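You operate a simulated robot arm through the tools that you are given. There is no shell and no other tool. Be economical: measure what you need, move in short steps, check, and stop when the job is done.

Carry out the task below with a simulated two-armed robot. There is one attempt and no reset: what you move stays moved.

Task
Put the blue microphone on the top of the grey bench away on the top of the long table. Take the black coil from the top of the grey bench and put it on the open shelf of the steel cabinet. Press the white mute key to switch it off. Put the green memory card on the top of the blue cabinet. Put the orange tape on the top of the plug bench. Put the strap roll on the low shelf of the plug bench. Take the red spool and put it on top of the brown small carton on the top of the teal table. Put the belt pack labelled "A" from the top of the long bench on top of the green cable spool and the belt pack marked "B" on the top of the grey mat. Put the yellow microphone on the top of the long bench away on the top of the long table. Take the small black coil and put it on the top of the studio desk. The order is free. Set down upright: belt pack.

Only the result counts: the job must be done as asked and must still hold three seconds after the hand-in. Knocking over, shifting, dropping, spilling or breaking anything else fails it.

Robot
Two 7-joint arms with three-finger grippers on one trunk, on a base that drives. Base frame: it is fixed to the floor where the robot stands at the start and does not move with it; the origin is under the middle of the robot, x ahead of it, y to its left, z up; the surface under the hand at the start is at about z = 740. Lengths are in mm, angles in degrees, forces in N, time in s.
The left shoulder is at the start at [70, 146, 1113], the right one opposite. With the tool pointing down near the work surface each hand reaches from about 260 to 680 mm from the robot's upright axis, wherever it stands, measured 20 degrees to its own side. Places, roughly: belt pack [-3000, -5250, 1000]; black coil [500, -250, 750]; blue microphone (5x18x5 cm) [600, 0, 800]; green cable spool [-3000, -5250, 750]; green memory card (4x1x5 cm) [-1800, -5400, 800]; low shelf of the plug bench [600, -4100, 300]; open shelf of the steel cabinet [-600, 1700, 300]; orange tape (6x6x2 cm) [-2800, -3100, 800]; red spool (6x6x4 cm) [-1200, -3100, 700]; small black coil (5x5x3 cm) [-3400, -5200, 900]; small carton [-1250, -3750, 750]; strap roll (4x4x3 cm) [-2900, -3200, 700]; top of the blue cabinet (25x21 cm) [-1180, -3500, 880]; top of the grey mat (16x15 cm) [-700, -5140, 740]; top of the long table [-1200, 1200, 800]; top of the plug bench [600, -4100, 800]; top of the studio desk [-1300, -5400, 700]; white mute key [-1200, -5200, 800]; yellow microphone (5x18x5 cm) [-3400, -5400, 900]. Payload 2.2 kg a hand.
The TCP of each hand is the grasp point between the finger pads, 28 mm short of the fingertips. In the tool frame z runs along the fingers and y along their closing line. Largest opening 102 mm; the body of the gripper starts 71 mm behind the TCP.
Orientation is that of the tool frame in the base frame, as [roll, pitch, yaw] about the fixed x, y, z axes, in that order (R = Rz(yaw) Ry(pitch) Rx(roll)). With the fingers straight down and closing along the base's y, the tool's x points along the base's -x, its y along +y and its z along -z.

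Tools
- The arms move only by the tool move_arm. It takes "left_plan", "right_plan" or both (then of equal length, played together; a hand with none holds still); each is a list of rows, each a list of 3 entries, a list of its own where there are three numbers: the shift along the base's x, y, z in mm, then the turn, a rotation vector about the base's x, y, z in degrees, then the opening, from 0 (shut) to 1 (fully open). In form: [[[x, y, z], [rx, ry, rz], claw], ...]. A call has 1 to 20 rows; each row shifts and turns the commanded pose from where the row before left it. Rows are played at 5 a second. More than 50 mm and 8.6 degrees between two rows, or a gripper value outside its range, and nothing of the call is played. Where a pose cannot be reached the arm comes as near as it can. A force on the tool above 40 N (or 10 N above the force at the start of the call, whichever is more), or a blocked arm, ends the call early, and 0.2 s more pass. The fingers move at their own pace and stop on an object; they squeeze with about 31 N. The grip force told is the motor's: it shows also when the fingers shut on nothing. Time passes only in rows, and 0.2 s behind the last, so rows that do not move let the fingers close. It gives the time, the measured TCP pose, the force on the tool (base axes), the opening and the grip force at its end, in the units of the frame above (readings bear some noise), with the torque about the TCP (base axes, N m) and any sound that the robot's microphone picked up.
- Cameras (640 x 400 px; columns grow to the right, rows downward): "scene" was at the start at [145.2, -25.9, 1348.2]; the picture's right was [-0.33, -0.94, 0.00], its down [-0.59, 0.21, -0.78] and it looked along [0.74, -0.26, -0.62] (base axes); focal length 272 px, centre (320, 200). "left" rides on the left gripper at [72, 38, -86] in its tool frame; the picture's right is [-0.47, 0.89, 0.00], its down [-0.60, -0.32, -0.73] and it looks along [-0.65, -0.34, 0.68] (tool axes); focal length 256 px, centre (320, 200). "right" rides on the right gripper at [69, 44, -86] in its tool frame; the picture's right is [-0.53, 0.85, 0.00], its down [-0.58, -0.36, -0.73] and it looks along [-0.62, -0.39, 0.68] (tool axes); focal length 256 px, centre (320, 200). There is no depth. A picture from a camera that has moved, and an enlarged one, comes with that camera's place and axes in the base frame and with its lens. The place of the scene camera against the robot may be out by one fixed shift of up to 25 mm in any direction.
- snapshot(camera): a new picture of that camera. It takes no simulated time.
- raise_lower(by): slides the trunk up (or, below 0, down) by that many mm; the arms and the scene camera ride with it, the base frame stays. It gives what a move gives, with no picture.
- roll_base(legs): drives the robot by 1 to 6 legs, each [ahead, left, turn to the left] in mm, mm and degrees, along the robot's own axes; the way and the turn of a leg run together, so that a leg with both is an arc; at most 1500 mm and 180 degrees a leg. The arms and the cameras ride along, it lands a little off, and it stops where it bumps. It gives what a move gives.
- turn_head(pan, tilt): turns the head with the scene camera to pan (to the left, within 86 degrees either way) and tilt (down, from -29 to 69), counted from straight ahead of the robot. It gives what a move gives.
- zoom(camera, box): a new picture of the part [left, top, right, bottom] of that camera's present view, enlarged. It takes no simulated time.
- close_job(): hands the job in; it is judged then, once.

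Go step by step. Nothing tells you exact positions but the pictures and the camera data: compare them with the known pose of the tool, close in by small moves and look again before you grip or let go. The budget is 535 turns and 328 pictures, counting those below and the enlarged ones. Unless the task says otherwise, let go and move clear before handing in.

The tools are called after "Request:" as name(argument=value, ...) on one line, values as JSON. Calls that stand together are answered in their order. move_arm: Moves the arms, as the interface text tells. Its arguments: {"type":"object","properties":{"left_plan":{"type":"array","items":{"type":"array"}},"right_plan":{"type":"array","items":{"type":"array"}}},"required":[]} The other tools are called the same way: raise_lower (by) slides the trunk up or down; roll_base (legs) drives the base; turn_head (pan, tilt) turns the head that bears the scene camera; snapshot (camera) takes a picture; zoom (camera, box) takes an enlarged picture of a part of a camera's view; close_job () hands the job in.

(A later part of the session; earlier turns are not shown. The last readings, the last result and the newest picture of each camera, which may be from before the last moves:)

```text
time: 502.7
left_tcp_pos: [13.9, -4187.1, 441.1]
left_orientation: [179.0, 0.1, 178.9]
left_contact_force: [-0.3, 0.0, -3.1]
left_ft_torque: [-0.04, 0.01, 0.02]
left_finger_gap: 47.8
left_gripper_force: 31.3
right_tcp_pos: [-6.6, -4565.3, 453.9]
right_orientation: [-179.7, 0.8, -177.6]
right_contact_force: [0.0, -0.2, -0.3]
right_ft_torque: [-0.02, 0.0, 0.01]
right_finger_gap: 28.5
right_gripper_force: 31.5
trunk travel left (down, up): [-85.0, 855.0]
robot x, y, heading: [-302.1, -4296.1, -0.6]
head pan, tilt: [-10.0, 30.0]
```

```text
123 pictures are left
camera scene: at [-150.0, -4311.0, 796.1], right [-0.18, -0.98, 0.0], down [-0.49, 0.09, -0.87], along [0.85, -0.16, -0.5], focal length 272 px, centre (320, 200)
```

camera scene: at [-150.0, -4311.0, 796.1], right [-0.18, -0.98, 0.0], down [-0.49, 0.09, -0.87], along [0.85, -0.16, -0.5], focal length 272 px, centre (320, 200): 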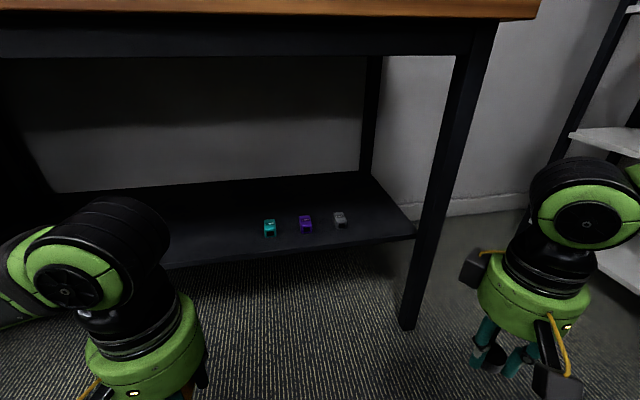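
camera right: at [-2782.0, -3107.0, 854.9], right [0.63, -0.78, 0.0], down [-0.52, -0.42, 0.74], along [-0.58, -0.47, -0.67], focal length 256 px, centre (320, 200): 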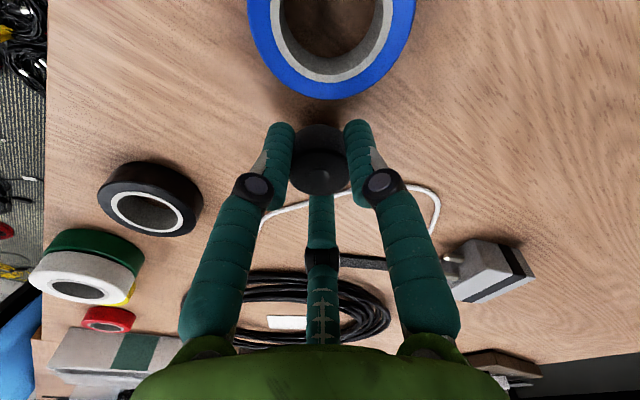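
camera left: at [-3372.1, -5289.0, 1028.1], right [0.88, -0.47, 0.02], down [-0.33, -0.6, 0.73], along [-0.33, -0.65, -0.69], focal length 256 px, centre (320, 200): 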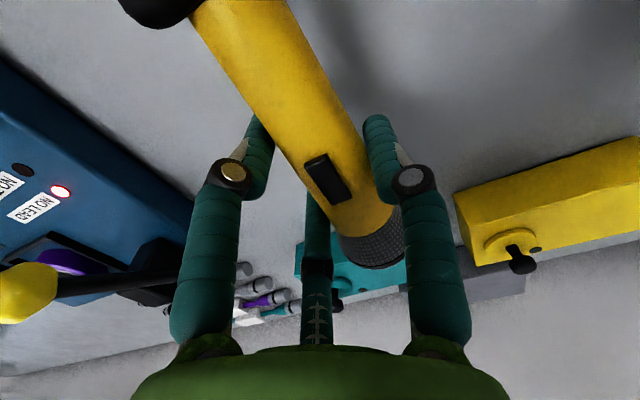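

The low shelf is at z≈300 with its front edge at x≈420; three small clips lie on it near y=-4297, -4407 and -4518. I'll put the strap roll at about (480,-4462). Driving in, kept low.

Request:
roll_base(legs=[[330, 26, 0.6]])

Request:
turn_head(pan=-20, tilt=45)

Request:
snapshot(camera="scene")

Request:
snapshot(camera="right")

```text
time: 504.9
left_tcp_pos: [341.7, -4159.3, 441.0]
left_orientation: [179.1, 0.1, 179.5]
left_contact_force: [0.5, -0.6, -2.3]
left_ft_torque: [0.0, 0.02, -0.02]
left_finger_gap: 47.6
left_gripper_force: 30.8
right_tcp_pos: [325.8, -4539.3, 454.4]
right_orientation: [-179.7, 0.9, -176.9]
right_contact_force: [-0.3, 1.0, 0.5]
right_ft_torque: [0.0, -0.01, 0.05]
right_finger_gap: 28.6
right_gripper_force: 30.9
trunk travel left (down, up): [-85.0, 855.0]
robot x, y, heading: [30.7, -4274.4, -0.0]
head pan, tilt: [-10.0, 30.0]
```

```text
time: 505.6
left_tcp_pos: [341.1, -4159.7, 441.1]
left_orientation: [179.1, 0.1, 179.5]
left_contact_force: [-0.4, -0.5, -2.7]
left_ft_torque: [-0.03, 0.02, 0.01]
left_finger_gap: 47.9
left_gripper_force: 31.5
right_tcp_pos: [326.3, -4537.4, 453.5]
right_orientation: [-179.6, 0.9, -176.9]
right_contact_force: [0.5, -0.1, -1.0]
right_ft_torque: [0.01, -0.01, 0.0]
right_finger_gap: 28.8
right_gripper_force: 31.2
trunk travel left (down, up): [-85.0, 855.0]
robot x, y, heading: [27.4, -4269.2, 0.1]
head pan, tilt: [-20.0, 45.0]
```

```text
122 pictures are left
camera scene: at [167.4, -4297.1, 773.6], right [-0.34, -0.94, 0.0], down [-0.66, 0.24, -0.71], along [0.67, -0.24, -0.71], focal length 272 px, centre (320, 200)
```

scene: 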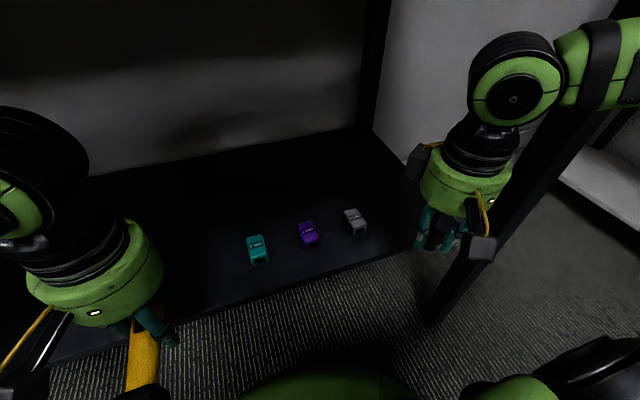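

```text
121 pictures are left
camera right: at [254.7, -4497.1, 539.5], right [0.49, 0.87, 0.0], down [0.58, -0.33, 0.74], along [0.65, -0.36, -0.67], focal length 256 px, centre (320, 200)
```

right: 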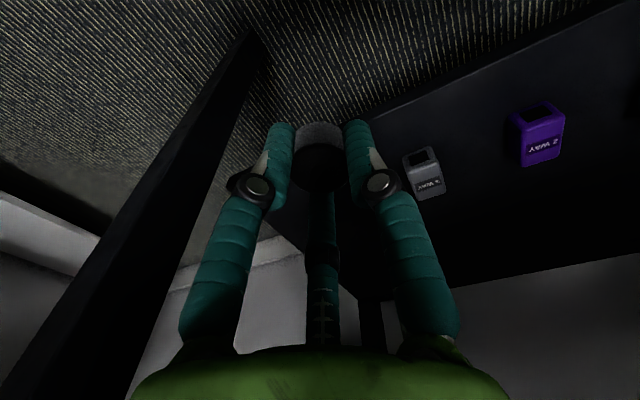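

From the right camera: the adapters are at about (500,-4488) and (505,-4376), and the shelf front at x≈398. I'm moving the strap roll toward (470,-4432), staying above them.

Request:
move_arm(right_plan=[[[0, 20, -20], [0, 0, 0], 0], [[0, 30, -20], [0, 0, 0], 0], [[30, 28, 0], [0, 0, 0], 0], [[38, 28, 0], [0, 0, 0], 0], [[38, 0, 0], [0, 0, 0], 0], [[38, 0, 0], [0, 0, 0], 0]])

Request:
snapshot(camera="right")

Request:
snapshot(camera="scene")

```text
time: 507.2
left_tcp_pos: [325.7, -4161.1, 448.7]
left_orientation: [179.5, 1.6, 178.6]
left_contact_force: [0.3, 0.4, -1.7]
left_ft_torque: [-0.02, 0.0, -0.02]
left_finger_gap: 47.7
left_gripper_force: 30.8
right_tcp_pos: [455.2, -4434.6, 443.4]
right_orientation: [-178.9, 4.6, -177.7]
right_contact_force: [-0.1, 0.4, 0.3]
right_ft_torque: [-0.04, 0.0, -0.03]
right_finger_gap: 28.8
right_gripper_force: 31.0
trunk travel left (down, up): [-85.0, 855.0]
robot x, y, heading: [18.6, -4268.7, -1.0]
head pan, tilt: [-20.0, 45.0]
stopped in row 6 (right hand): the arm was blocked; the commanded pose is now the measured one
```

```text
120 pictures are left
camera right: at [378.8, -4391.6, 523.2], right [0.5, 0.87, 0.03], down [0.53, -0.33, 0.78], along [0.69, -0.38, -0.62], focal length 256 px, centre (320, 200)
```

right: 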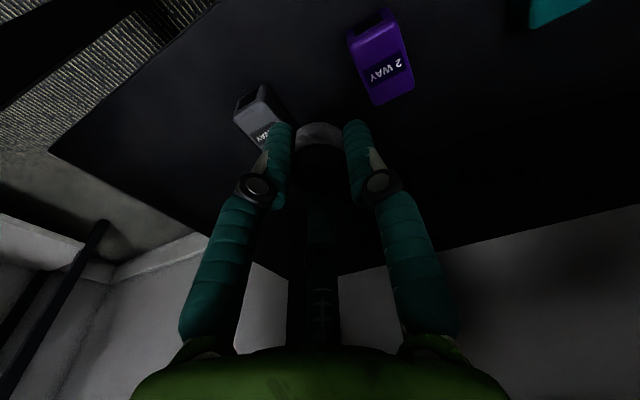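

```text
119 pictures are left
camera scene: at [141.3, -4291.3, 777.5], right [-0.36, -0.93, 0.0], down [-0.64, 0.25, -0.73], along [0.68, -0.26, -0.69], focal length 272 px, centre (320, 200)
```

scene: 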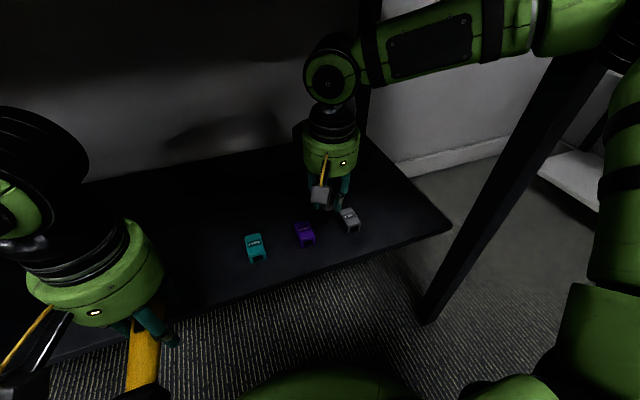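

The arm is blocked against something, probably the bench's leg or apron, and the robot was pushed slightly. I'm retracting at once.

Request:
move_arm(right_plan=[[[-20, 0, 0], [0, 0, 0], 0], [[-25, 0, -5], [0, 0, 0], 0], [[-25, 0, -5], [0, 0, 0], 0]])

Request:
turn_head(pan=-45, tilt=10)

Request:
snapshot(camera="scene")

```text
time: 508.0
left_tcp_pos: [339.8, -4164.6, 441.2]
left_orientation: [179.1, 0.1, 179.2]
left_contact_force: [-0.5, 1.3, -3.5]
left_ft_torque: [-0.02, 0.02, -0.01]
left_finger_gap: 48.0
left_gripper_force: 30.9
right_tcp_pos: [399.6, -4435.3, 415.2]
right_orientation: [-179.6, 2.4, -177.4]
right_contact_force: [0.6, 0.8, 0.1]
right_ft_torque: [0.04, 0.01, -0.03]
right_finger_gap: 28.5
right_gripper_force: 30.7
trunk travel left (down, up): [-85.0, 855.0]
robot x, y, heading: [22.1, -4275.3, -0.4]
head pan, tilt: [-20.0, 45.0]
```

```text
time: 509.0
left_tcp_pos: [337.6, -4161.9, 441.3]
left_orientation: [179.2, 0.1, 179.0]
left_contact_force: [0.2, 0.7, -2.0]
left_ft_torque: [-0.04, 0.02, -0.02]
left_finger_gap: 47.8
left_gripper_force: 30.8
right_tcp_pos: [396.7, -4435.8, 414.5]
right_orientation: [-179.4, 2.4, -177.5]
right_contact_force: [0.0, 0.2, 0.6]
right_ft_torque: [0.01, 0.03, -0.01]
right_finger_gap: 28.7
right_gripper_force: 31.1
trunk travel left (down, up): [-85.0, 855.0]
robot x, y, heading: [24.2, -4273.5, -0.4]
head pan, tilt: [-45.0, 10.0]
```

```text
118 pictures are left
camera scene: at [151.0, -4335.1, 828.4], right [-0.71, -0.7, 0.0], down [-0.12, 0.12, -0.98], along [0.69, -0.7, -0.17], focal length 272 px, centre (320, 200)
```

scene: 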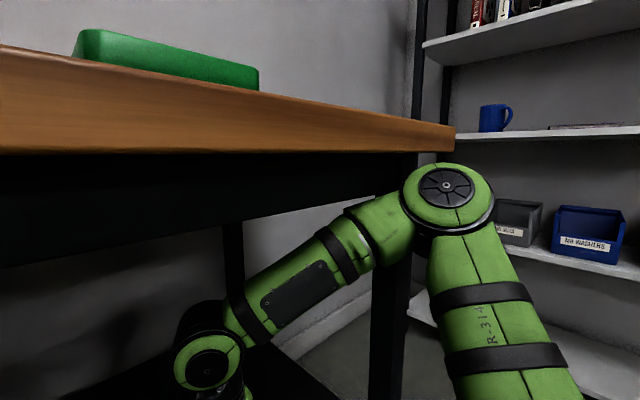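

The forearm was meeting the bench apron. I'm tilting the tool forward about 16° so the wrist stays back, and placing nearer the shelf's front (x≈443) while going lower.

Request:
move_arm(right_plan=[[[0, 0, 0], [0, -8, 0], 0], [[10, 0, 0], [0, -8, 0], 0], [[18, 0, -10], [0, 0, 0], 0], [[18, 0, -15], [0, 0, 0], 0]])

Request:
snapshot(camera="scene")

Request:
snapshot(camera="right")

```text
time: 510.0
left_tcp_pos: [335.1, -4161.4, 442.9]
left_orientation: [179.2, 0.3, 179.0]
left_contact_force: [0.6, -0.5, -3.7]
left_ft_torque: [0.02, 0.06, 0.01]
left_finger_gap: 48.0
left_gripper_force: 30.8
right_tcp_pos: [442.3, -4435.6, 390.9]
right_orientation: [-178.6, 18.9, -177.3]
right_contact_force: [-0.2, 0.5, 0.1]
right_ft_torque: [0.01, 0.0, 0.01]
right_finger_gap: 28.5
right_gripper_force: 30.7
trunk travel left (down, up): [-85.0, 855.0]
robot x, y, heading: [21.5, -4272.3, -0.5]
head pan, tilt: [-45.0, 10.0]
```

```text
117 pictures are left
camera scene: at [147.8, -4334.2, 829.4], right [-0.71, -0.7, 0.0], down [-0.12, 0.12, -0.99], along [0.69, -0.7, -0.17], focal length 272 px, centre (320, 200)
```

scene: 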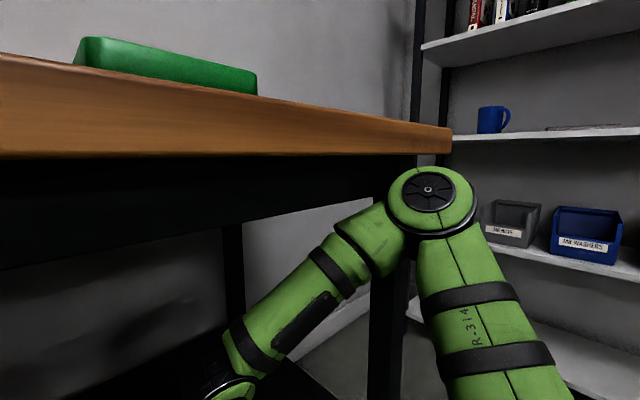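

```text
116 pictures are left
camera right: at [348.4, -4393.9, 451.3], right [0.47, 0.87, 0.15], down [0.32, -0.33, 0.89], along [0.82, -0.37, -0.44], focal length 256 px, centre (320, 200)
```

right: 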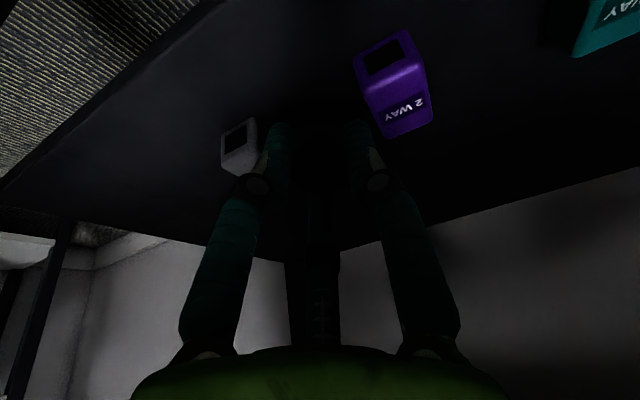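

There's no block now. I'm continuing down.

Request:
move_arm(right_plan=[[[3, 0, -12], [0, 0, 0], 0], [[3, 0, -12], [0, 0, 0], 0], [[0, 0, -10], [0, 0, 0], 0]])

Request:
turn_head(pan=-20, tilt=45)

Request:
snapshot(camera="scene")

Request:
snapshot(camera="right")

```text
time: 510.8
left_tcp_pos: [326.4, -4159.8, 450.6]
left_orientation: [179.7, 1.6, 178.9]
left_contact_force: [0.3, -1.0, -2.5]
left_ft_torque: [0.0, 0.0, 0.01]
left_finger_gap: 47.8
left_gripper_force: 30.9
right_tcp_pos: [444.2, -4435.6, 378.1]
right_orientation: [-177.9, 21.5, -177.3]
right_contact_force: [-0.4, 0.6, -0.9]
right_ft_torque: [0.01, -0.02, 0.0]
right_finger_gap: 28.8
right_gripper_force: 31.5
trunk travel left (down, up): [-85.0, 855.0]
robot x, y, heading: [17.9, -4271.2, -0.6]
head pan, tilt: [-45.0, 10.0]
```

```text
time: 511.9
left_tcp_pos: [327.4, -4158.8, 448.3]
left_orientation: [179.5, 1.7, 178.8]
left_contact_force: [0.2, 0.1, -2.7]
left_ft_torque: [-0.04, 0.01, 0.03]
left_finger_gap: 47.9
left_gripper_force: 31.5
right_tcp_pos: [445.1, -4434.6, 378.1]
right_orientation: [-178.0, 21.3, -177.3]
right_contact_force: [0.5, 0.6, 0.2]
right_ft_torque: [-0.04, -0.04, -0.02]
right_finger_gap: 28.8
right_gripper_force: 31.4
trunk travel left (down, up): [-85.0, 855.0]
robot x, y, heading: [20.3, -4273.8, -0.4]
head pan, tilt: [-20.0, 45.0]
```

```text
115 pictures are left
camera scene: at [143.0, -4290.7, 777.1], right [-0.35, -0.94, 0.0], down [-0.64, 0.24, -0.73], along [0.68, -0.26, -0.68], focal length 272 px, centre (320, 200)
```

scene: 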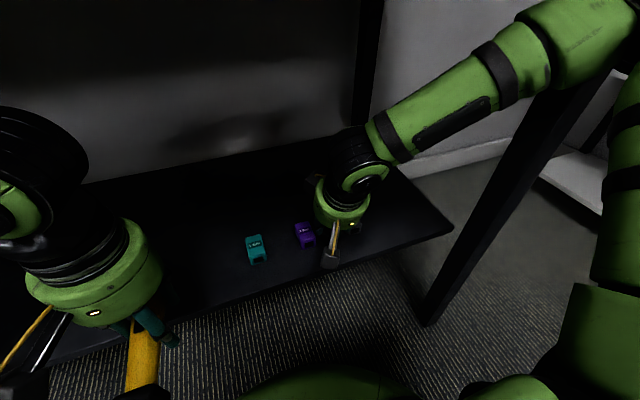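

```text
114 pictures are left
camera right: at [349.0, -4392.3, 431.9], right [0.47, 0.87, 0.17], down [0.28, -0.33, 0.9], along [0.84, -0.37, -0.4], focal length 256 px, centre (320, 200)
```

right: 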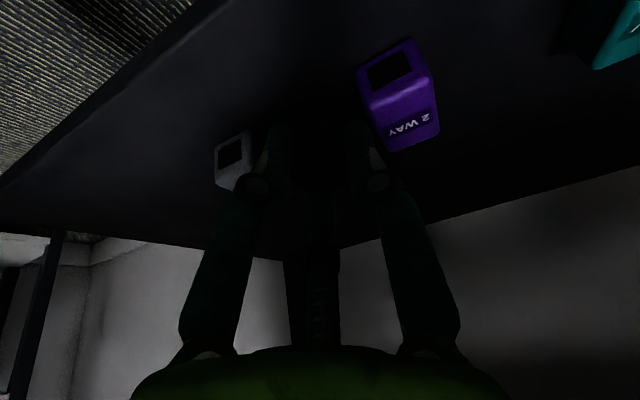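

Something on the arm, likely the forearm against the bench's right leg, is blocking. I'm retracting and shifting the robot 115 mm left to use the gap between the purple and teal adapters.

Request:
move_arm(right_plan=[[[-10, 0, 15], [0, 0, 0], 0], [[-25, 0, 10], [0, 0, 0], 0], [[-25, 0, 10], [0, 0, 0], 0], [[-20, 0, 5], [0, 0, 0], 0]])

Request:
roll_base(legs=[[0, 115, 0.5]])

Request:
snapshot(camera="right")

Request:
snapshot(camera="scene")

```text
time: 512.9
left_tcp_pos: [338.1, -4162.4, 442.1]
left_orientation: [179.2, 0.2, 179.0]
left_contact_force: [0.3, 0.3, -2.3]
left_ft_torque: [0.01, 0.02, 0.03]
left_finger_gap: 47.7
left_gripper_force: 30.8
right_tcp_pos: [381.3, -4432.9, 398.0]
right_orientation: [-178.7, 18.3, -177.3]
right_contact_force: [-0.3, 0.7, -0.4]
right_ft_torque: [-0.03, -0.02, -0.01]
right_finger_gap: 28.9
right_gripper_force: 31.4
right hand out of reach, approached as far as the arm can: row 4
trunk travel left (down, up): [-85.0, 855.0]
robot x, y, heading: [23.7, -4275.5, -0.4]
head pan, tilt: [-20.0, 45.0]
```

```text
time: 514.1
left_tcp_pos: [337.5, -4046.5, 441.9]
left_orientation: [179.1, 0.1, 179.5]
left_contact_force: [-0.7, -0.2, -2.6]
left_ft_torque: [0.0, 0.01, 0.0]
left_finger_gap: 47.7
left_gripper_force: 31.2
right_tcp_pos: [381.8, -4316.4, 398.1]
right_orientation: [-178.8, 18.2, -176.9]
right_contact_force: [0.5, -0.2, 0.0]
right_ft_torque: [-0.01, 0.01, -0.01]
right_finger_gap: 28.7
right_gripper_force: 31.5
trunk travel left (down, up): [-85.0, 855.0]
robot x, y, heading: [21.5, -4157.6, -0.1]
head pan, tilt: [-20.0, 45.0]
```

```text
113 pictures are left
camera right: at [288.8, -4276.0, 457.3], right [0.47, 0.87, 0.15], down [0.34, -0.33, 0.88], along [0.82, -0.36, -0.45], focal length 256 px, centre (320, 200)
```

right: 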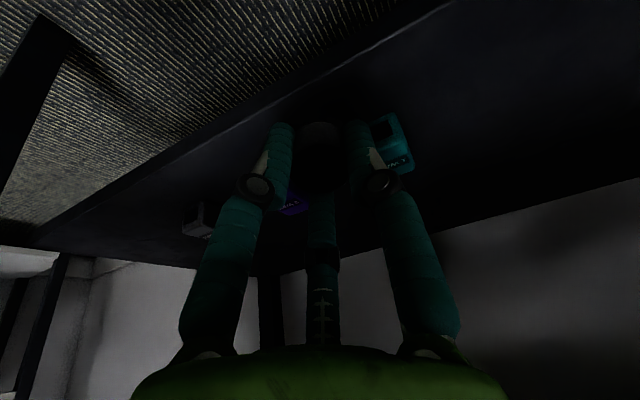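

```text
112 pictures are left
camera scene: at [162.7, -4183.0, 773.5], right [-0.34, -0.94, 0.0], down [-0.66, 0.24, -0.71], along [0.66, -0.24, -0.71], focal length 272 px, centre (320, 200)
```

scene: 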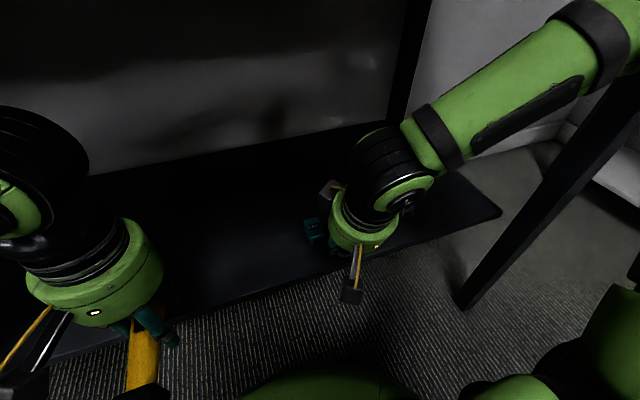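

The adapters are at y≈-4286, -4393 and -4500. I'm heading for the gap at y≈-4340, x≈443.

Request:
move_arm(right_plan=[[[20, -12, 0], [0, 0, 0], 0], [[20, -12, 0], [0, 0, 0], 0], [[22, 0, 0], [0, 0, 0], 0], [[0, 0, -12], [0, 0, 0], 0], [[0, 0, -12], [0, 0, 0], 0]])

Request:
snapshot(camera="scene")

Request:
snapshot(camera="right")

```text
time: 515.3
left_tcp_pos: [337.3, -4046.4, 440.8]
left_orientation: [179.1, 0.0, 179.5]
left_contact_force: [0.1, 0.3, -3.4]
left_ft_torque: [-0.03, 0.02, -0.02]
left_finger_gap: 47.8
left_gripper_force: 30.8
right_tcp_pos: [444.4, -4340.3, 373.1]
right_orientation: [-178.8, 18.1, -176.9]
right_contact_force: [0.7, 0.1, -0.4]
right_ft_torque: [-0.02, 0.01, -0.02]
right_finger_gap: 28.7
right_gripper_force: 31.0
trunk travel left (down, up): [-85.0, 855.0]
robot x, y, heading: [21.2, -4159.8, 0.1]
head pan, tilt: [-20.0, 45.0]
```

```text
111 pictures are left
camera scene: at [162.6, -4183.0, 773.5], right [-0.34, -0.94, 0.0], down [-0.66, 0.24, -0.71], along [0.66, -0.24, -0.71], focal length 272 px, centre (320, 200)
```

scene: 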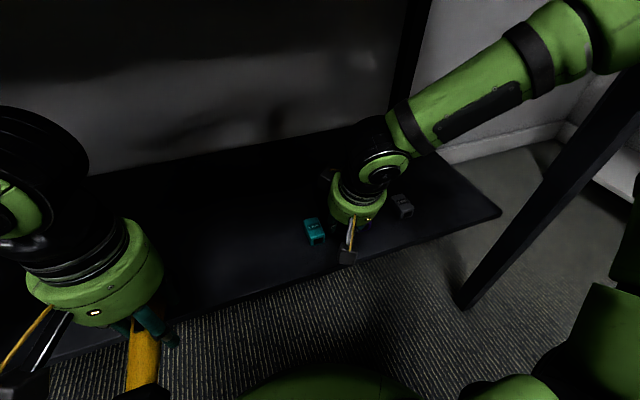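

```text
110 pictures are left
camera right: at [350.8, -4299.9, 432.8], right [0.47, 0.87, 0.15], down [0.34, -0.33, 0.88], along [0.82, -0.36, -0.45], focal length 256 px, centre (320, 200)
```

right: 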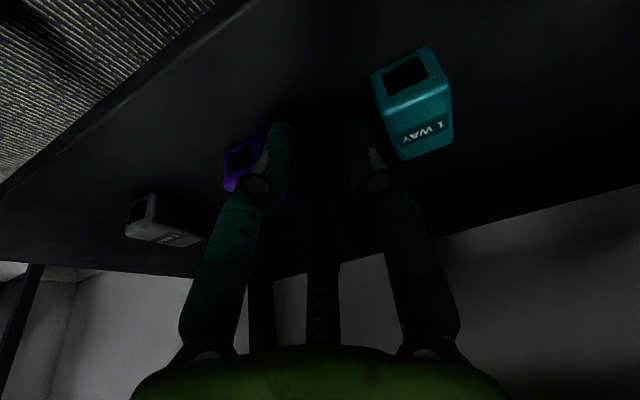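

No blocking now. I'm stepping down to the shelf.

Request:
move_arm(right_plan=[[[0, 0, -10], [0, 0, 0], 0], [[0, 0, -8], [0, 0, 0], 0]])

Request:
move_arm(right_plan=[[[0, 0, -5], [0, 0, 0], 0], [[0, 0, -4], [0, 0, 0], 0]])

Request:
move_arm(right_plan=[[[0, 0, -4], [0, 0, 0], 0], [[0, 0, -3], [0, 0, 0], 0]])

```text
time: 515.9
left_tcp_pos: [337.0, -4045.3, 442.4]
left_orientation: [179.0, 0.1, 179.5]
left_contact_force: [-0.2, 0.0, -2.6]
left_ft_torque: [-0.02, 0.04, 0.01]
left_finger_gap: 48.0
left_gripper_force: 31.2
right_tcp_pos: [444.9, -4340.5, 355.4]
right_orientation: [-178.8, 18.1, -176.7]
right_contact_force: [-0.4, 0.7, -0.5]
right_ft_torque: [0.03, 0.01, 0.03]
right_finger_gap: 28.9
right_gripper_force: 30.6
trunk travel left (down, up): [-85.0, 855.0]
robot x, y, heading: [23.4, -4159.1, 0.1]
head pan, tilt: [-20.0, 45.0]
```

```text
time: 516.4
left_tcp_pos: [335.6, -4046.4, 441.8]
left_orientation: [179.1, 0.3, 179.4]
left_contact_force: [-0.3, -0.6, -3.4]
left_ft_torque: [0.02, -0.03, 0.04]
left_finger_gap: 47.7
left_gripper_force: 31.2
right_tcp_pos: [443.8, -4340.5, 354.6]
right_orientation: [-178.5, 19.0, -176.7]
right_contact_force: [-12.6, -2.5, 27.3]
right_ft_torque: [-0.42, 0.85, -0.13]
right_finger_gap: 28.9
right_gripper_force: 31.1
trunk travel left (down, up): [-85.0, 855.0]
robot x, y, heading: [21.9, -4157.3, -0.1]
head pan, tilt: [-20.0, 45.0]
stopped in row 2 (right hand): the force on the tool passed its limit at 46 N (the readings are from after the stop); the commanded pose is now the measured one
```

```text
time: 516.7
left_tcp_pos: [335.1, -4046.2, 442.5]
left_orientation: [179.1, 0.2, 179.3]
left_contact_force: [0.5, 0.0, -3.2]
left_ft_torque: [-0.03, 0.01, 0.01]
left_finger_gap: 47.7
left_gripper_force: 31.6
right_tcp_pos: [443.6, -4340.3, 353.5]
right_orientation: [-178.4, 19.0, -176.8]
right_contact_force: [-12.0, -2.2, 24.8]
right_ft_torque: [-0.38, 0.8, -0.11]
right_finger_gap: 28.7
right_gripper_force: 31.1
trunk travel left (down, up): [-85.0, 855.0]
robot x, y, heading: [21.3, -4158.6, 0.0]
head pan, tilt: [-20.0, 45.0]
stopped in row 1 (right hand): the force on the tool passed its limit at 45 N (the readings are from after the stop); the commanded pose is now the measured one
```

It's in contact with the shelf. I'm easing up 2 mm, reducing the tilt by 8°, then releasing.

Request:
move_arm(right_plan=[[[0, 0, 3], [0, 8, 0], 0], [[0, 0, -2], [0, 0, 0], 0]])

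Request:
snapshot(camera="right")

```text
time: 517.3
left_tcp_pos: [333.1, -4045.7, 441.9]
left_orientation: [179.2, 0.5, 179.4]
left_contact_force: [0.2, 0.2, -3.1]
left_ft_torque: [-0.02, 0.05, 0.01]
left_finger_gap: 47.9
left_gripper_force: 31.2
right_tcp_pos: [442.2, -4340.9, 355.0]
right_orientation: [-178.8, 11.1, -176.8]
right_contact_force: [-0.5, 1.3, 0.2]
right_ft_torque: [-0.05, 0.02, -0.01]
right_finger_gap: 28.7
right_gripper_force: 30.3
trunk travel left (down, up): [-85.0, 855.0]
robot x, y, heading: [20.8, -4159.4, -0.1]
head pan, tilt: [-20.0, 45.0]
```

```text
109 pictures are left
camera right: at [357.7, -4299.6, 425.9], right [0.48, 0.87, 0.09], down [0.44, -0.33, 0.84], along [0.76, -0.36, -0.54], focal length 256 px, centre (320, 200)
```

right: 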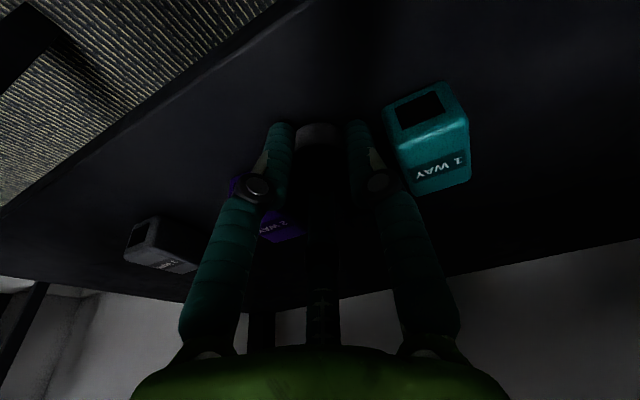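

Request:
move_arm(right_plan=[[[0, 0, -3], [0, 0, 0], 0], [[0, 0, -2], [0, 0, 0], 0]])

Request:
move_arm(right_plan=[[[0, 0, -2], [0, 0, 0], 0]])

```text
time: 517.9
left_tcp_pos: [332.4, -4046.7, 444.7]
left_orientation: [179.1, 0.7, 179.5]
left_contact_force: [-0.5, 0.2, -3.4]
left_ft_torque: [-0.05, 0.01, 0.01]
left_finger_gap: 47.9
left_gripper_force: 31.2
right_tcp_pos: [443.9, -4341.1, 355.0]
right_orientation: [-178.8, 11.8, -176.9]
right_contact_force: [0.0, -0.1, -0.2]
right_ft_torque: [-0.02, 0.0, 0.03]
right_finger_gap: 28.8
right_gripper_force: 31.1
trunk travel left (down, up): [-85.0, 855.0]
robot x, y, heading: [24.2, -4160.1, 0.0]
head pan, tilt: [-20.0, 45.0]
```

```text
time: 518.3
left_tcp_pos: [332.5, -4045.3, 444.6]
left_orientation: [179.2, 0.7, 179.5]
left_contact_force: [-0.6, 0.4, -3.2]
left_ft_torque: [-0.04, 0.03, -0.02]
left_finger_gap: 47.6
left_gripper_force: 31.3
right_tcp_pos: [444.3, -4339.8, 353.6]
right_orientation: [-178.7, 11.9, -176.9]
right_contact_force: [-0.3, -0.3, -0.1]
right_ft_torque: [-0.01, -0.01, 0.02]
right_finger_gap: 28.8
right_gripper_force: 31.0
trunk travel left (down, up): [-85.0, 855.0]
robot x, y, heading: [22.6, -4158.1, -0.2]
head pan, tilt: [-20.0, 45.0]
```

The arm touches the apron again at this tilt, so I'm restoring the previous tilt and finishing the descent.

Request:
move_arm(right_plan=[[[0, 0, 0], [0, -8, 0], 0], [[0, 0, -1], [0, -4, 0], 0], [[0, 0, -2], [0, 0, 0], 0]])

Request:
move_arm(right_plan=[[[0, 0, -2], [0, 0, 0], 0]])

Request:
snapshot(camera="right")

```text
time: 518.6
left_tcp_pos: [334.0, -4045.3, 441.8]
left_orientation: [179.2, 0.3, 179.4]
left_contact_force: [0.4, 1.0, -2.8]
left_ft_torque: [-0.02, 0.01, -0.01]
left_finger_gap: 47.9
left_gripper_force: 30.9
right_tcp_pos: [444.4, -4341.1, 352.3]
right_orientation: [-178.5, 14.3, -177.0]
right_contact_force: [2.3, -0.4, 3.1]
right_ft_torque: [-0.05, 0.01, -0.03]
right_finger_gap: 28.7
right_gripper_force: 31.0
trunk travel left (down, up): [-85.0, 855.0]
robot x, y, heading: [20.9, -4157.5, -0.3]
head pan, tilt: [-20.0, 45.0]
stopped in row 1 (right hand): the force on the tool passed its limit at 70 N (the readings are from after the stop); the commanded pose is now the measured one
```

```text
time: 519.0
left_tcp_pos: [333.1, -4047.3, 444.2]
left_orientation: [179.1, 0.4, 179.4]
left_contact_force: [-0.2, -0.2, -3.0]
left_ft_torque: [-0.04, 0.01, -0.02]
left_finger_gap: 47.7
left_gripper_force: 31.0
right_tcp_pos: [445.9, -4340.8, 352.7]
right_orientation: [-178.5, 14.3, -176.9]
right_contact_force: [-4.2, -2.0, 33.6]
right_ft_torque: [-0.54, 0.76, -0.09]
right_finger_gap: 28.6
right_gripper_force: 31.5
trunk travel left (down, up): [-85.0, 855.0]
robot x, y, heading: [25.9, -4157.1, -0.3]
head pan, tilt: [-20.0, 45.0]
```

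```text
108 pictures are left
camera right: at [356.4, -4299.7, 418.0], right [0.48, 0.87, 0.11], down [0.39, -0.32, 0.86], along [0.79, -0.37, -0.5], focal length 256 px, centre (320, 200)
```

right: 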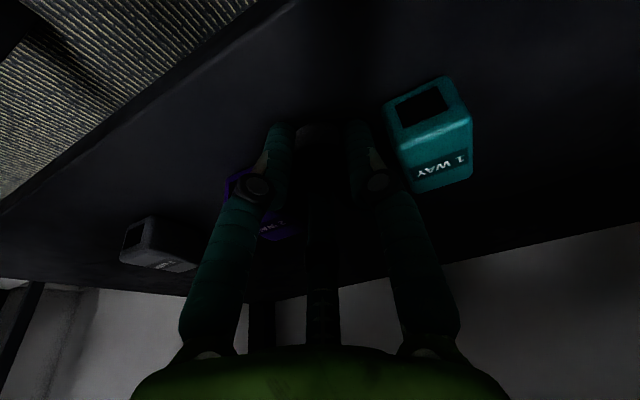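

It's firmly on the shelf. I'm releasing and backing out along the tool axis.

Request:
move_arm(right_plan=[[[0, 0, 2], [0, 0, 0], 0], [[0, 0, 0], [0, 0, 0], 0.45], [[0, 0, 0], [0, 0, 0], 0.55], [[-3, 0, 12], [0, 0, 0], 0.55], [[-6, 0, 22], [0, 0, 0], 0.6], [[-10, 0, 10], [0, 0, 0], 0.6]])

Request:
snapshot(camera="right")

```text
time: 520.5
left_tcp_pos: [336.7, -4046.7, 441.3]
left_orientation: [179.1, 0.0, 179.4]
left_contact_force: [0.0, 0.2, -2.5]
left_ft_torque: [-0.03, 0.0, -0.01]
left_finger_gap: 47.9
left_gripper_force: 30.8
right_tcp_pos: [428.3, -4340.8, 391.7]
right_orientation: [-178.6, 13.6, -176.8]
right_contact_force: [-0.2, 0.6, -0.6]
right_ft_torque: [-0.02, -0.02, -0.01]
right_finger_gap: 61.5
right_gripper_force: 0.1
trunk travel left (down, up): [-85.0, 855.0]
robot x, y, heading: [25.5, -4157.7, -0.4]
head pan, tilt: [-20.0, 45.0]
```

```text
107 pictures are left
camera right: at [339.2, -4300.4, 458.6], right [0.48, 0.87, 0.1], down [0.41, -0.32, 0.85], along [0.78, -0.37, -0.51], focal length 256 px, centre (320, 200)
```

right: 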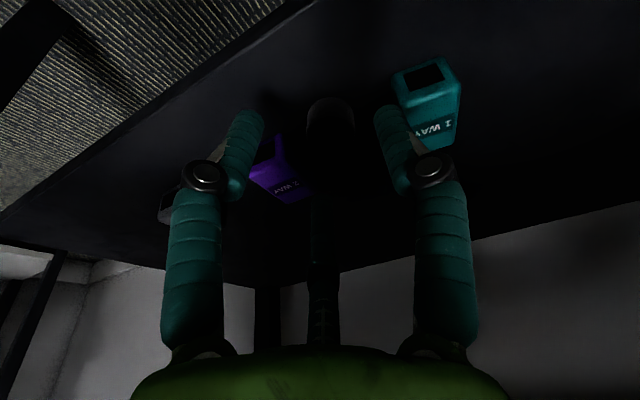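

Request:
zoom(camera="right", box=[250, 40, 410, 180])

```text
2.86 times, centred on (330, 110) of right
camera zoom: at [339.2, -4300.4, 458.6], right [0.48, 0.87, 0.1], down [0.41, -0.32, 0.85], along [0.78, -0.37, -0.51], focal length 731 px, centre (291, 457)
```

zoom: 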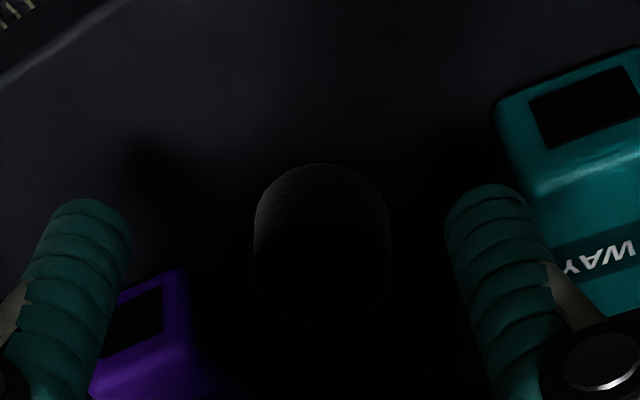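

The strap roll stands on the shelf. I'm backing straight out, raising the trunk and resetting the right hand.

Request:
roll_base(legs=[[-350, 0, 0]])

Request:
turn_head(pan=-10, tilt=30)

Request:
snapshot(camera="scene")

Request:
raise_lower(by=300)

Request:
raise_lower(by=300)

Request:
snapshot(camera="scene")

```text
time: 522.7
left_tcp_pos: [-11.5, -4045.7, 440.3]
left_orientation: [179.1, -0.1, 179.2]
left_contact_force: [0.0, 0.3, -2.3]
left_ft_torque: [-0.03, 0.01, 0.01]
left_finger_gap: 47.8
left_gripper_force: 30.9
right_tcp_pos: [79.2, -4341.4, 391.9]
right_orientation: [-178.6, 13.6, -177.0]
right_contact_force: [0.7, 0.2, 0.0]
right_ft_torque: [-0.04, 0.01, 0.01]
right_finger_gap: 61.1
right_gripper_force: 0.2
trunk travel left (down, up): [-85.0, 855.0]
robot x, y, heading: [-325.8, -4157.5, 0.0]
head pan, tilt: [-20.0, 45.0]
```

```text
time: 523.5
left_tcp_pos: [-12.1, -4046.6, 440.5]
left_orientation: [179.1, 0.0, 179.3]
left_contact_force: [-0.3, -0.4, -2.7]
left_ft_torque: [-0.04, 0.02, 0.0]
left_finger_gap: 47.7
left_gripper_force: 30.7
right_tcp_pos: [79.4, -4341.2, 391.4]
right_orientation: [-178.6, 13.6, -177.0]
right_contact_force: [0.2, -0.3, 0.0]
right_ft_torque: [-0.03, -0.02, 0.01]
right_finger_gap: 61.0
right_gripper_force: 0.0
trunk travel left (down, up): [-85.0, 855.0]
robot x, y, heading: [-328.9, -4161.3, -0.0]
head pan, tilt: [-10.0, 30.0]
```

```text
105 pictures are left
camera scene: at [-173.1, -4170.9, 796.0], right [-0.18, -0.98, 0.0], down [-0.49, 0.09, -0.87], along [0.85, -0.15, -0.5], focal length 272 px, centre (320, 200)
```

scene: 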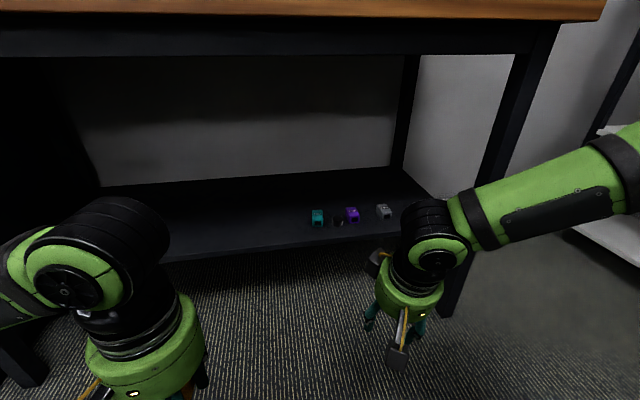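

```text
time: 526.5
left_tcp_pos: [-12.9, -4045.6, 740.6]
left_orientation: [179.1, 0.1, 179.3]
left_contact_force: [0.2, 0.0, -3.1]
left_ft_torque: [-0.01, -0.01, 0.0]
left_finger_gap: 47.6
left_gripper_force: 30.4
right_tcp_pos: [79.4, -4340.6, 692.5]
right_orientation: [-178.6, 13.5, -177.0]
right_contact_force: [0.8, -0.5, 0.4]
right_ft_torque: [-0.02, 0.01, 0.02]
right_finger_gap: 61.0
right_gripper_force: 0.1
trunk travel left (down, up): [-385.0, 555.0]
robot x, y, heading: [-324.9, -4158.9, -0.2]
head pan, tilt: [-10.0, 30.0]
```

```text
time: 529.5
left_tcp_pos: [-10.7, -4046.7, 1041.3]
left_orientation: [179.1, 0.0, 179.3]
left_contact_force: [0.4, 0.6, -1.5]
left_ft_torque: [-0.01, 0.01, -0.02]
left_finger_gap: 47.8
left_gripper_force: 31.1
right_tcp_pos: [77.9, -4340.1, 991.9]
right_orientation: [-178.6, 13.6, -177.0]
right_contact_force: [0.6, -0.4, -0.4]
right_ft_torque: [0.03, 0.0, 0.03]
right_finger_gap: 61.3
right_gripper_force: 0.0
trunk travel left (down, up): [-685.0, 255.0]
robot x, y, heading: [-326.4, -4157.3, -0.2]
head pan, tilt: [-10.0, 30.0]
```

```text
104 pictures are left
camera scene: at [-172.8, -4170.8, 1396.1], right [-0.18, -0.98, 0.0], down [-0.49, 0.09, -0.87], along [0.85, -0.15, -0.5], focal length 272 px, centre (320, 200)
```

scene: 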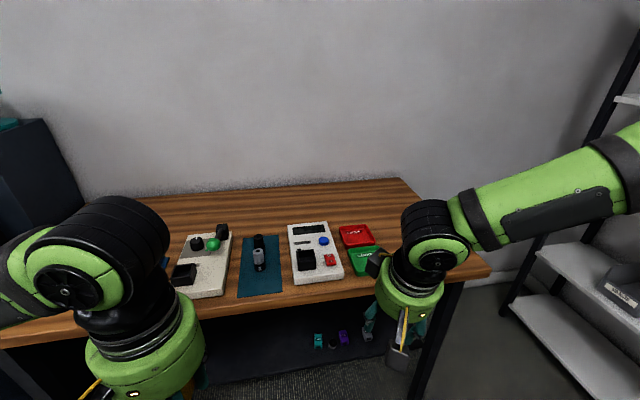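

Request:
zoom(camera="scene", box=[290, 310, 390, 370])

Request:
move_arm(right_plan=[[[-30, -10, 10], [0, 7, 0], 1], [[-30, -10, 10], [0, 6.5, 0], 1], [[-30, -10, 10], [0, 0, 0], 1], [[-20, -10, 10], [0, 0, 0], 1]])

Request:
roll_base(legs=[[0, 0, 90]])

Request:
turn_head(pan=0, tilt=20)

Request:
snapshot(camera="scene")

```text
6.40 times, centred on (340, 340) of scene
camera zoom: at [-172.8, -4170.8, 1396.1], right [-0.18, -0.98, 0.0], down [-0.49, 0.09, -0.87], along [0.85, -0.15, -0.5], focal length 1741 px, centre (192, -696)
```

zoom: 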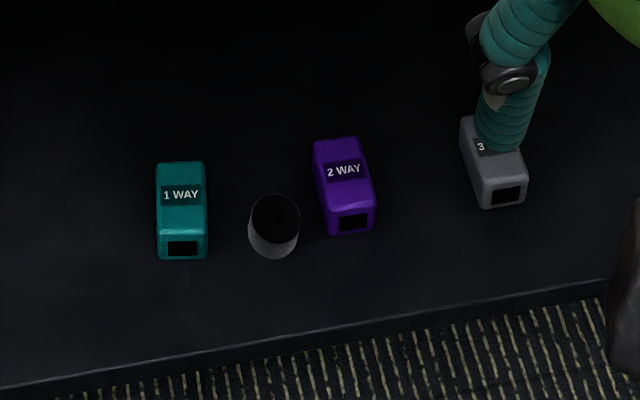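

```text
time: 530.5
left_tcp_pos: [-13.3, -4047.7, 1041.8]
left_orientation: [179.0, 0.0, 179.2]
left_contact_force: [0.0, -0.2, -2.2]
left_ft_torque: [0.01, 0.01, 0.01]
left_finger_gap: 47.7
left_gripper_force: 31.1
right_tcp_pos: [-32.0, -4383.6, 1030.5]
right_orientation: [-179.3, 0.2, -177.1]
right_contact_force: [0.9, 0.0, 0.3]
right_ft_torque: [0.05, -0.04, 0.01]
right_finger_gap: 102.0
right_gripper_force: 0.1
trunk travel left (down, up): [-685.0, 255.0]
robot x, y, heading: [-327.3, -4159.9, -0.0]
head pan, tilt: [-10.0, 30.0]
```

```text
time: 534.7
left_tcp_pos: [-433.5, -3841.3, 1039.9]
left_orientation: [179.1, 0.0, -91.2]
left_contact_force: [-0.8, 0.4, -2.7]
left_ft_torque: [-0.03, -0.03, -0.01]
left_finger_gap: 47.8
left_gripper_force: 30.5
right_tcp_pos: [-99.4, -3864.7, 1032.5]
right_orientation: [-179.4, 0.1, -87.6]
right_contact_force: [0.7, -0.4, -0.1]
right_ft_torque: [-0.01, 0.0, -0.02]
right_finger_gap: 102.0
right_gripper_force: 0.0
trunk travel left (down, up): [-685.0, 255.0]
robot x, y, heading: [-328.5, -4158.9, 89.5]
head pan, tilt: [-10.0, 30.0]
```

```text
time: 535.4
left_tcp_pos: [-435.3, -3841.8, 1040.8]
left_orientation: [179.1, 0.1, -91.2]
left_contact_force: [-0.9, 0.2, -2.9]
left_ft_torque: [0.0, 0.0, -0.01]
left_finger_gap: 47.7
left_gripper_force: 31.0
right_tcp_pos: [-99.3, -3865.3, 1031.2]
right_orientation: [-179.3, 0.2, -87.6]
right_contact_force: [0.6, 0.8, -0.4]
right_ft_torque: [0.02, 0.01, -0.01]
right_finger_gap: 101.9
right_gripper_force: 0.1
trunk travel left (down, up): [-685.0, 255.0]
robot x, y, heading: [-324.6, -4156.2, 89.5]
head pan, tilt: [0.0, 20.0]
```

```text
102 pictures are left
camera scene: at [-310.7, -4011.5, 1412.1], right [1.0, -0.01, 0.0], down [0.0, -0.34, -0.94], along [0.01, 0.94, -0.34], focal length 272 px, centre (320, 200)
```

scene: 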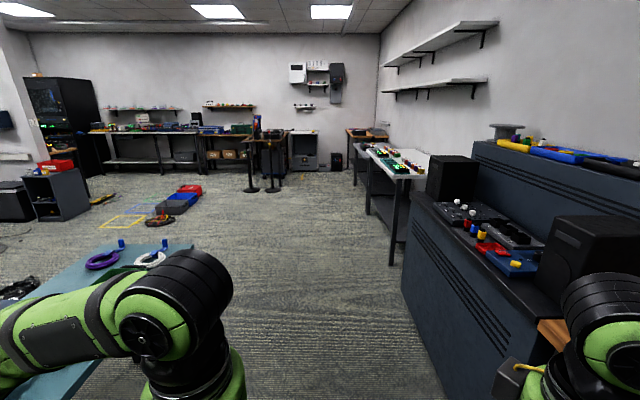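

The strap roll stands upright between the adapters without touching them. Now I'm driving north with the yellow microphone to the long table.

Request:
roll_base(legs=[[0, 170, 0], [1500, 0, 0], [1500, 0, 0], [1500, 0, 0]])

Request:
turn_head(pan=25, tilt=28)

Request:
snapshot(camera="scene")

```text
time: 558.0
left_tcp_pos: [-565.5, 661.0, 1041.2]
left_orientation: [179.0, 0.0, -91.0]
left_contact_force: [-0.4, 0.0, -2.0]
left_ft_torque: [-0.02, -0.03, 0.01]
left_finger_gap: 47.8
left_gripper_force: 31.9
right_tcp_pos: [-230.9, 640.3, 1031.9]
right_orientation: [-179.3, 0.1, -87.4]
right_contact_force: [0.7, 0.0, 0.4]
right_ft_torque: [0.0, -0.01, -0.04]
right_finger_gap: 102.2
right_gripper_force: 0.0
trunk travel left (down, up): [-685.0, 255.0]
robot x, y, heading: [-458.1, 345.4, 89.8]
head pan, tilt: [0.0, 20.0]
```

```text
time: 558.9
left_tcp_pos: [-566.5, 660.2, 1042.0]
left_orientation: [179.1, 0.0, -90.9]
left_contact_force: [-0.9, 0.1, -3.2]
left_ft_torque: [-0.01, 0.04, -0.01]
left_finger_gap: 48.1
left_gripper_force: 30.8
right_tcp_pos: [-230.4, 639.6, 1031.8]
right_orientation: [-179.3, 0.1, -87.3]
right_contact_force: [0.4, 0.5, -0.4]
right_ft_torque: [0.0, 0.01, 0.02]
right_finger_gap: 102.2
right_gripper_force: 0.1
trunk travel left (down, up): [-685.0, 255.0]
robot x, y, heading: [-456.8, 341.9, 89.4]
head pan, tilt: [25.0, 28.0]
```

```text
101 pictures are left
camera scene: at [-479.1, 481.8, 1399.3], right [0.91, 0.42, 0.0], down [0.2, -0.43, -0.88], along [-0.37, 0.8, -0.47], focal length 272 px, centre (320, 200)
```

scene: 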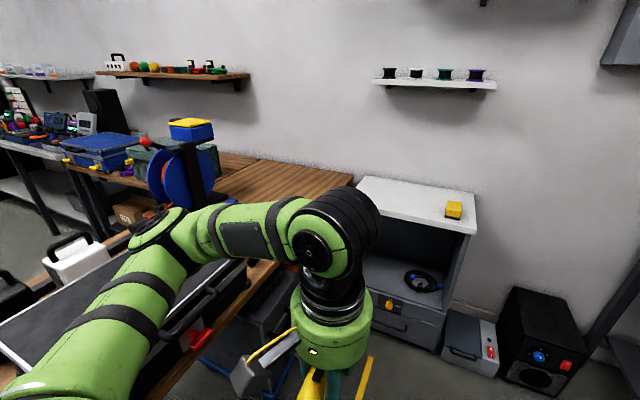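

Request:
roll_base(legs=[[790, 60, 0], [0, 0, 52]])

Request:
turn_head(pan=5, tilt=42)

Request:
snapshot(camera="scene")

Request:
snapshot(camera="left")

```text
time: 565.5
left_tcp_pos: [-826.0, 1248.5, 1042.0]
left_orientation: [179.1, 0.0, -38.9]
left_contact_force: [-0.8, -0.3, -2.9]
left_ft_torque: [0.0, -0.05, -0.03]
left_finger_gap: 47.8
left_gripper_force: 30.9
right_tcp_pos: [-605.1, 1500.0, 1030.4]
right_orientation: [-179.3, 0.2, -35.4]
right_contact_force: [-0.3, 0.3, 0.0]
right_ft_torque: [-0.01, -0.02, 0.02]
right_finger_gap: 102.0
right_gripper_force: 0.0
trunk travel left (down, up): [-685.0, 255.0]
robot x, y, heading: [-516.1, 1140.4, 141.5]
head pan, tilt: [25.0, 28.0]
```

```text
time: 566.3
left_tcp_pos: [-827.5, 1249.1, 1040.5]
left_orientation: [179.1, 0.0, -38.9]
left_contact_force: [-0.4, 0.0, -2.9]
left_ft_torque: [0.01, -0.02, 0.02]
left_finger_gap: 47.5
left_gripper_force: 31.5
right_tcp_pos: [-604.9, 1500.3, 1030.4]
right_orientation: [-179.3, 0.2, -35.2]
right_contact_force: [0.9, -0.1, -0.2]
right_ft_torque: [-0.02, 0.03, -0.02]
right_finger_gap: 102.1
right_gripper_force: 0.1
trunk travel left (down, up): [-685.0, 255.0]
robot x, y, heading: [-513.3, 1142.4, 141.6]
head pan, tilt: [5.0, 42.0]
```

```text
100 pictures are left
camera scene: at [-606.8, 1221.1, 1377.9], right [0.55, 0.84, 0.0], down [0.56, -0.37, -0.74], along [-0.62, 0.41, -0.67], focal length 272 px, centre (320, 200)
```

scene: 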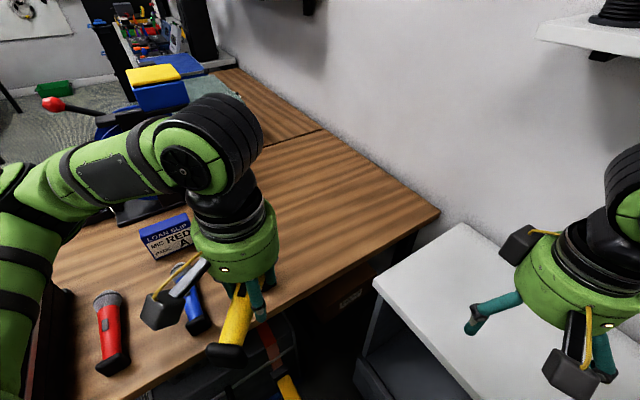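

```text
99 pictures are left
camera left: at [-794.2, 1175.0, 1127.5], right [-0.92, -0.4, 0.01], down [-0.26, 0.64, 0.73], along [-0.3, 0.66, -0.69], focal length 256 px, centre (320, 200)
```

left: 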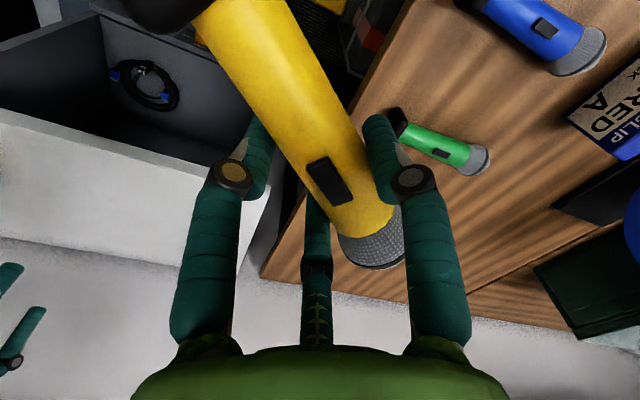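

The table's right part is free, and the coil is visible in the cabinet. I'm moving the mic above about (-1000,1460).

Request:
move_arm(left_plan=[[[-29, 35, 0], [0, 0, 0], 0], [[-29, 35, 0], [0, 0, 0], 0], [[-29, 35, 0], [0, 0, 0], 0], [[-29, 35, 0], [0, 0, 0], 0], [[-29, 35, -10], [0, 0, 0], 0], [[-28, 35, -20], [0, 0, 0], 0]])

Request:
snapshot(camera="scene")

Request:
snapshot(camera="left")

```text
time: 567.7
left_tcp_pos: [-1001.4, 1459.8, 1008.8]
left_orientation: [179.0, 0.1, -39.0]
left_contact_force: [-0.7, 0.4, -2.7]
left_ft_torque: [-0.05, -0.08, 0.01]
left_finger_gap: 47.7
left_gripper_force: 31.3
right_tcp_pos: [-605.1, 1503.0, 1030.6]
right_orientation: [-179.3, 0.0, -35.2]
right_contact_force: [0.5, 0.0, 0.0]
right_ft_torque: [-0.04, -0.03, 0.03]
right_finger_gap: 102.1
right_gripper_force: 0.1
trunk travel left (down, up): [-685.0, 255.0]
robot x, y, heading: [-508.0, 1142.4, 141.7]
head pan, tilt: [5.0, 42.0]
```

```text
98 pictures are left
camera scene: at [-607.2, 1223.8, 1377.6], right [0.55, 0.84, 0.0], down [0.56, -0.37, -0.74], along [-0.62, 0.41, -0.67], focal length 272 px, centre (320, 200)
```

scene: 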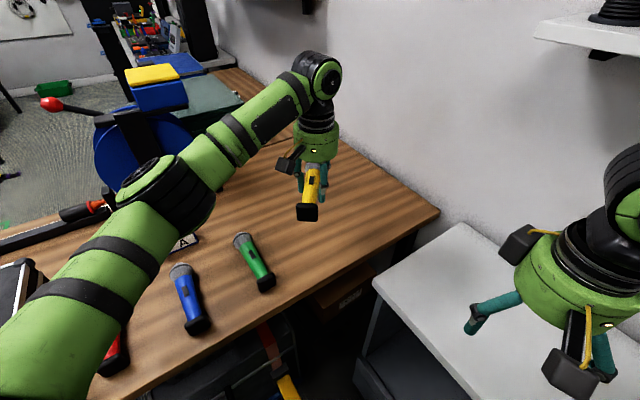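

```text
97 pictures are left
camera left: at [-967.8, 1386.5, 1096.1], right [-0.92, -0.4, 0.02], down [-0.26, 0.64, 0.72], along [-0.3, 0.66, -0.69], focal length 256 px, centre (320, 200)
```

left: 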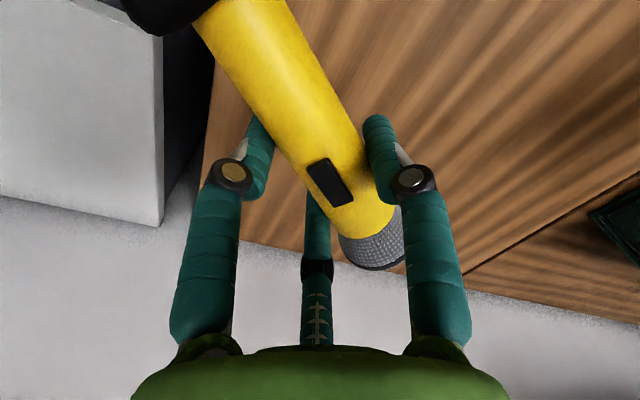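

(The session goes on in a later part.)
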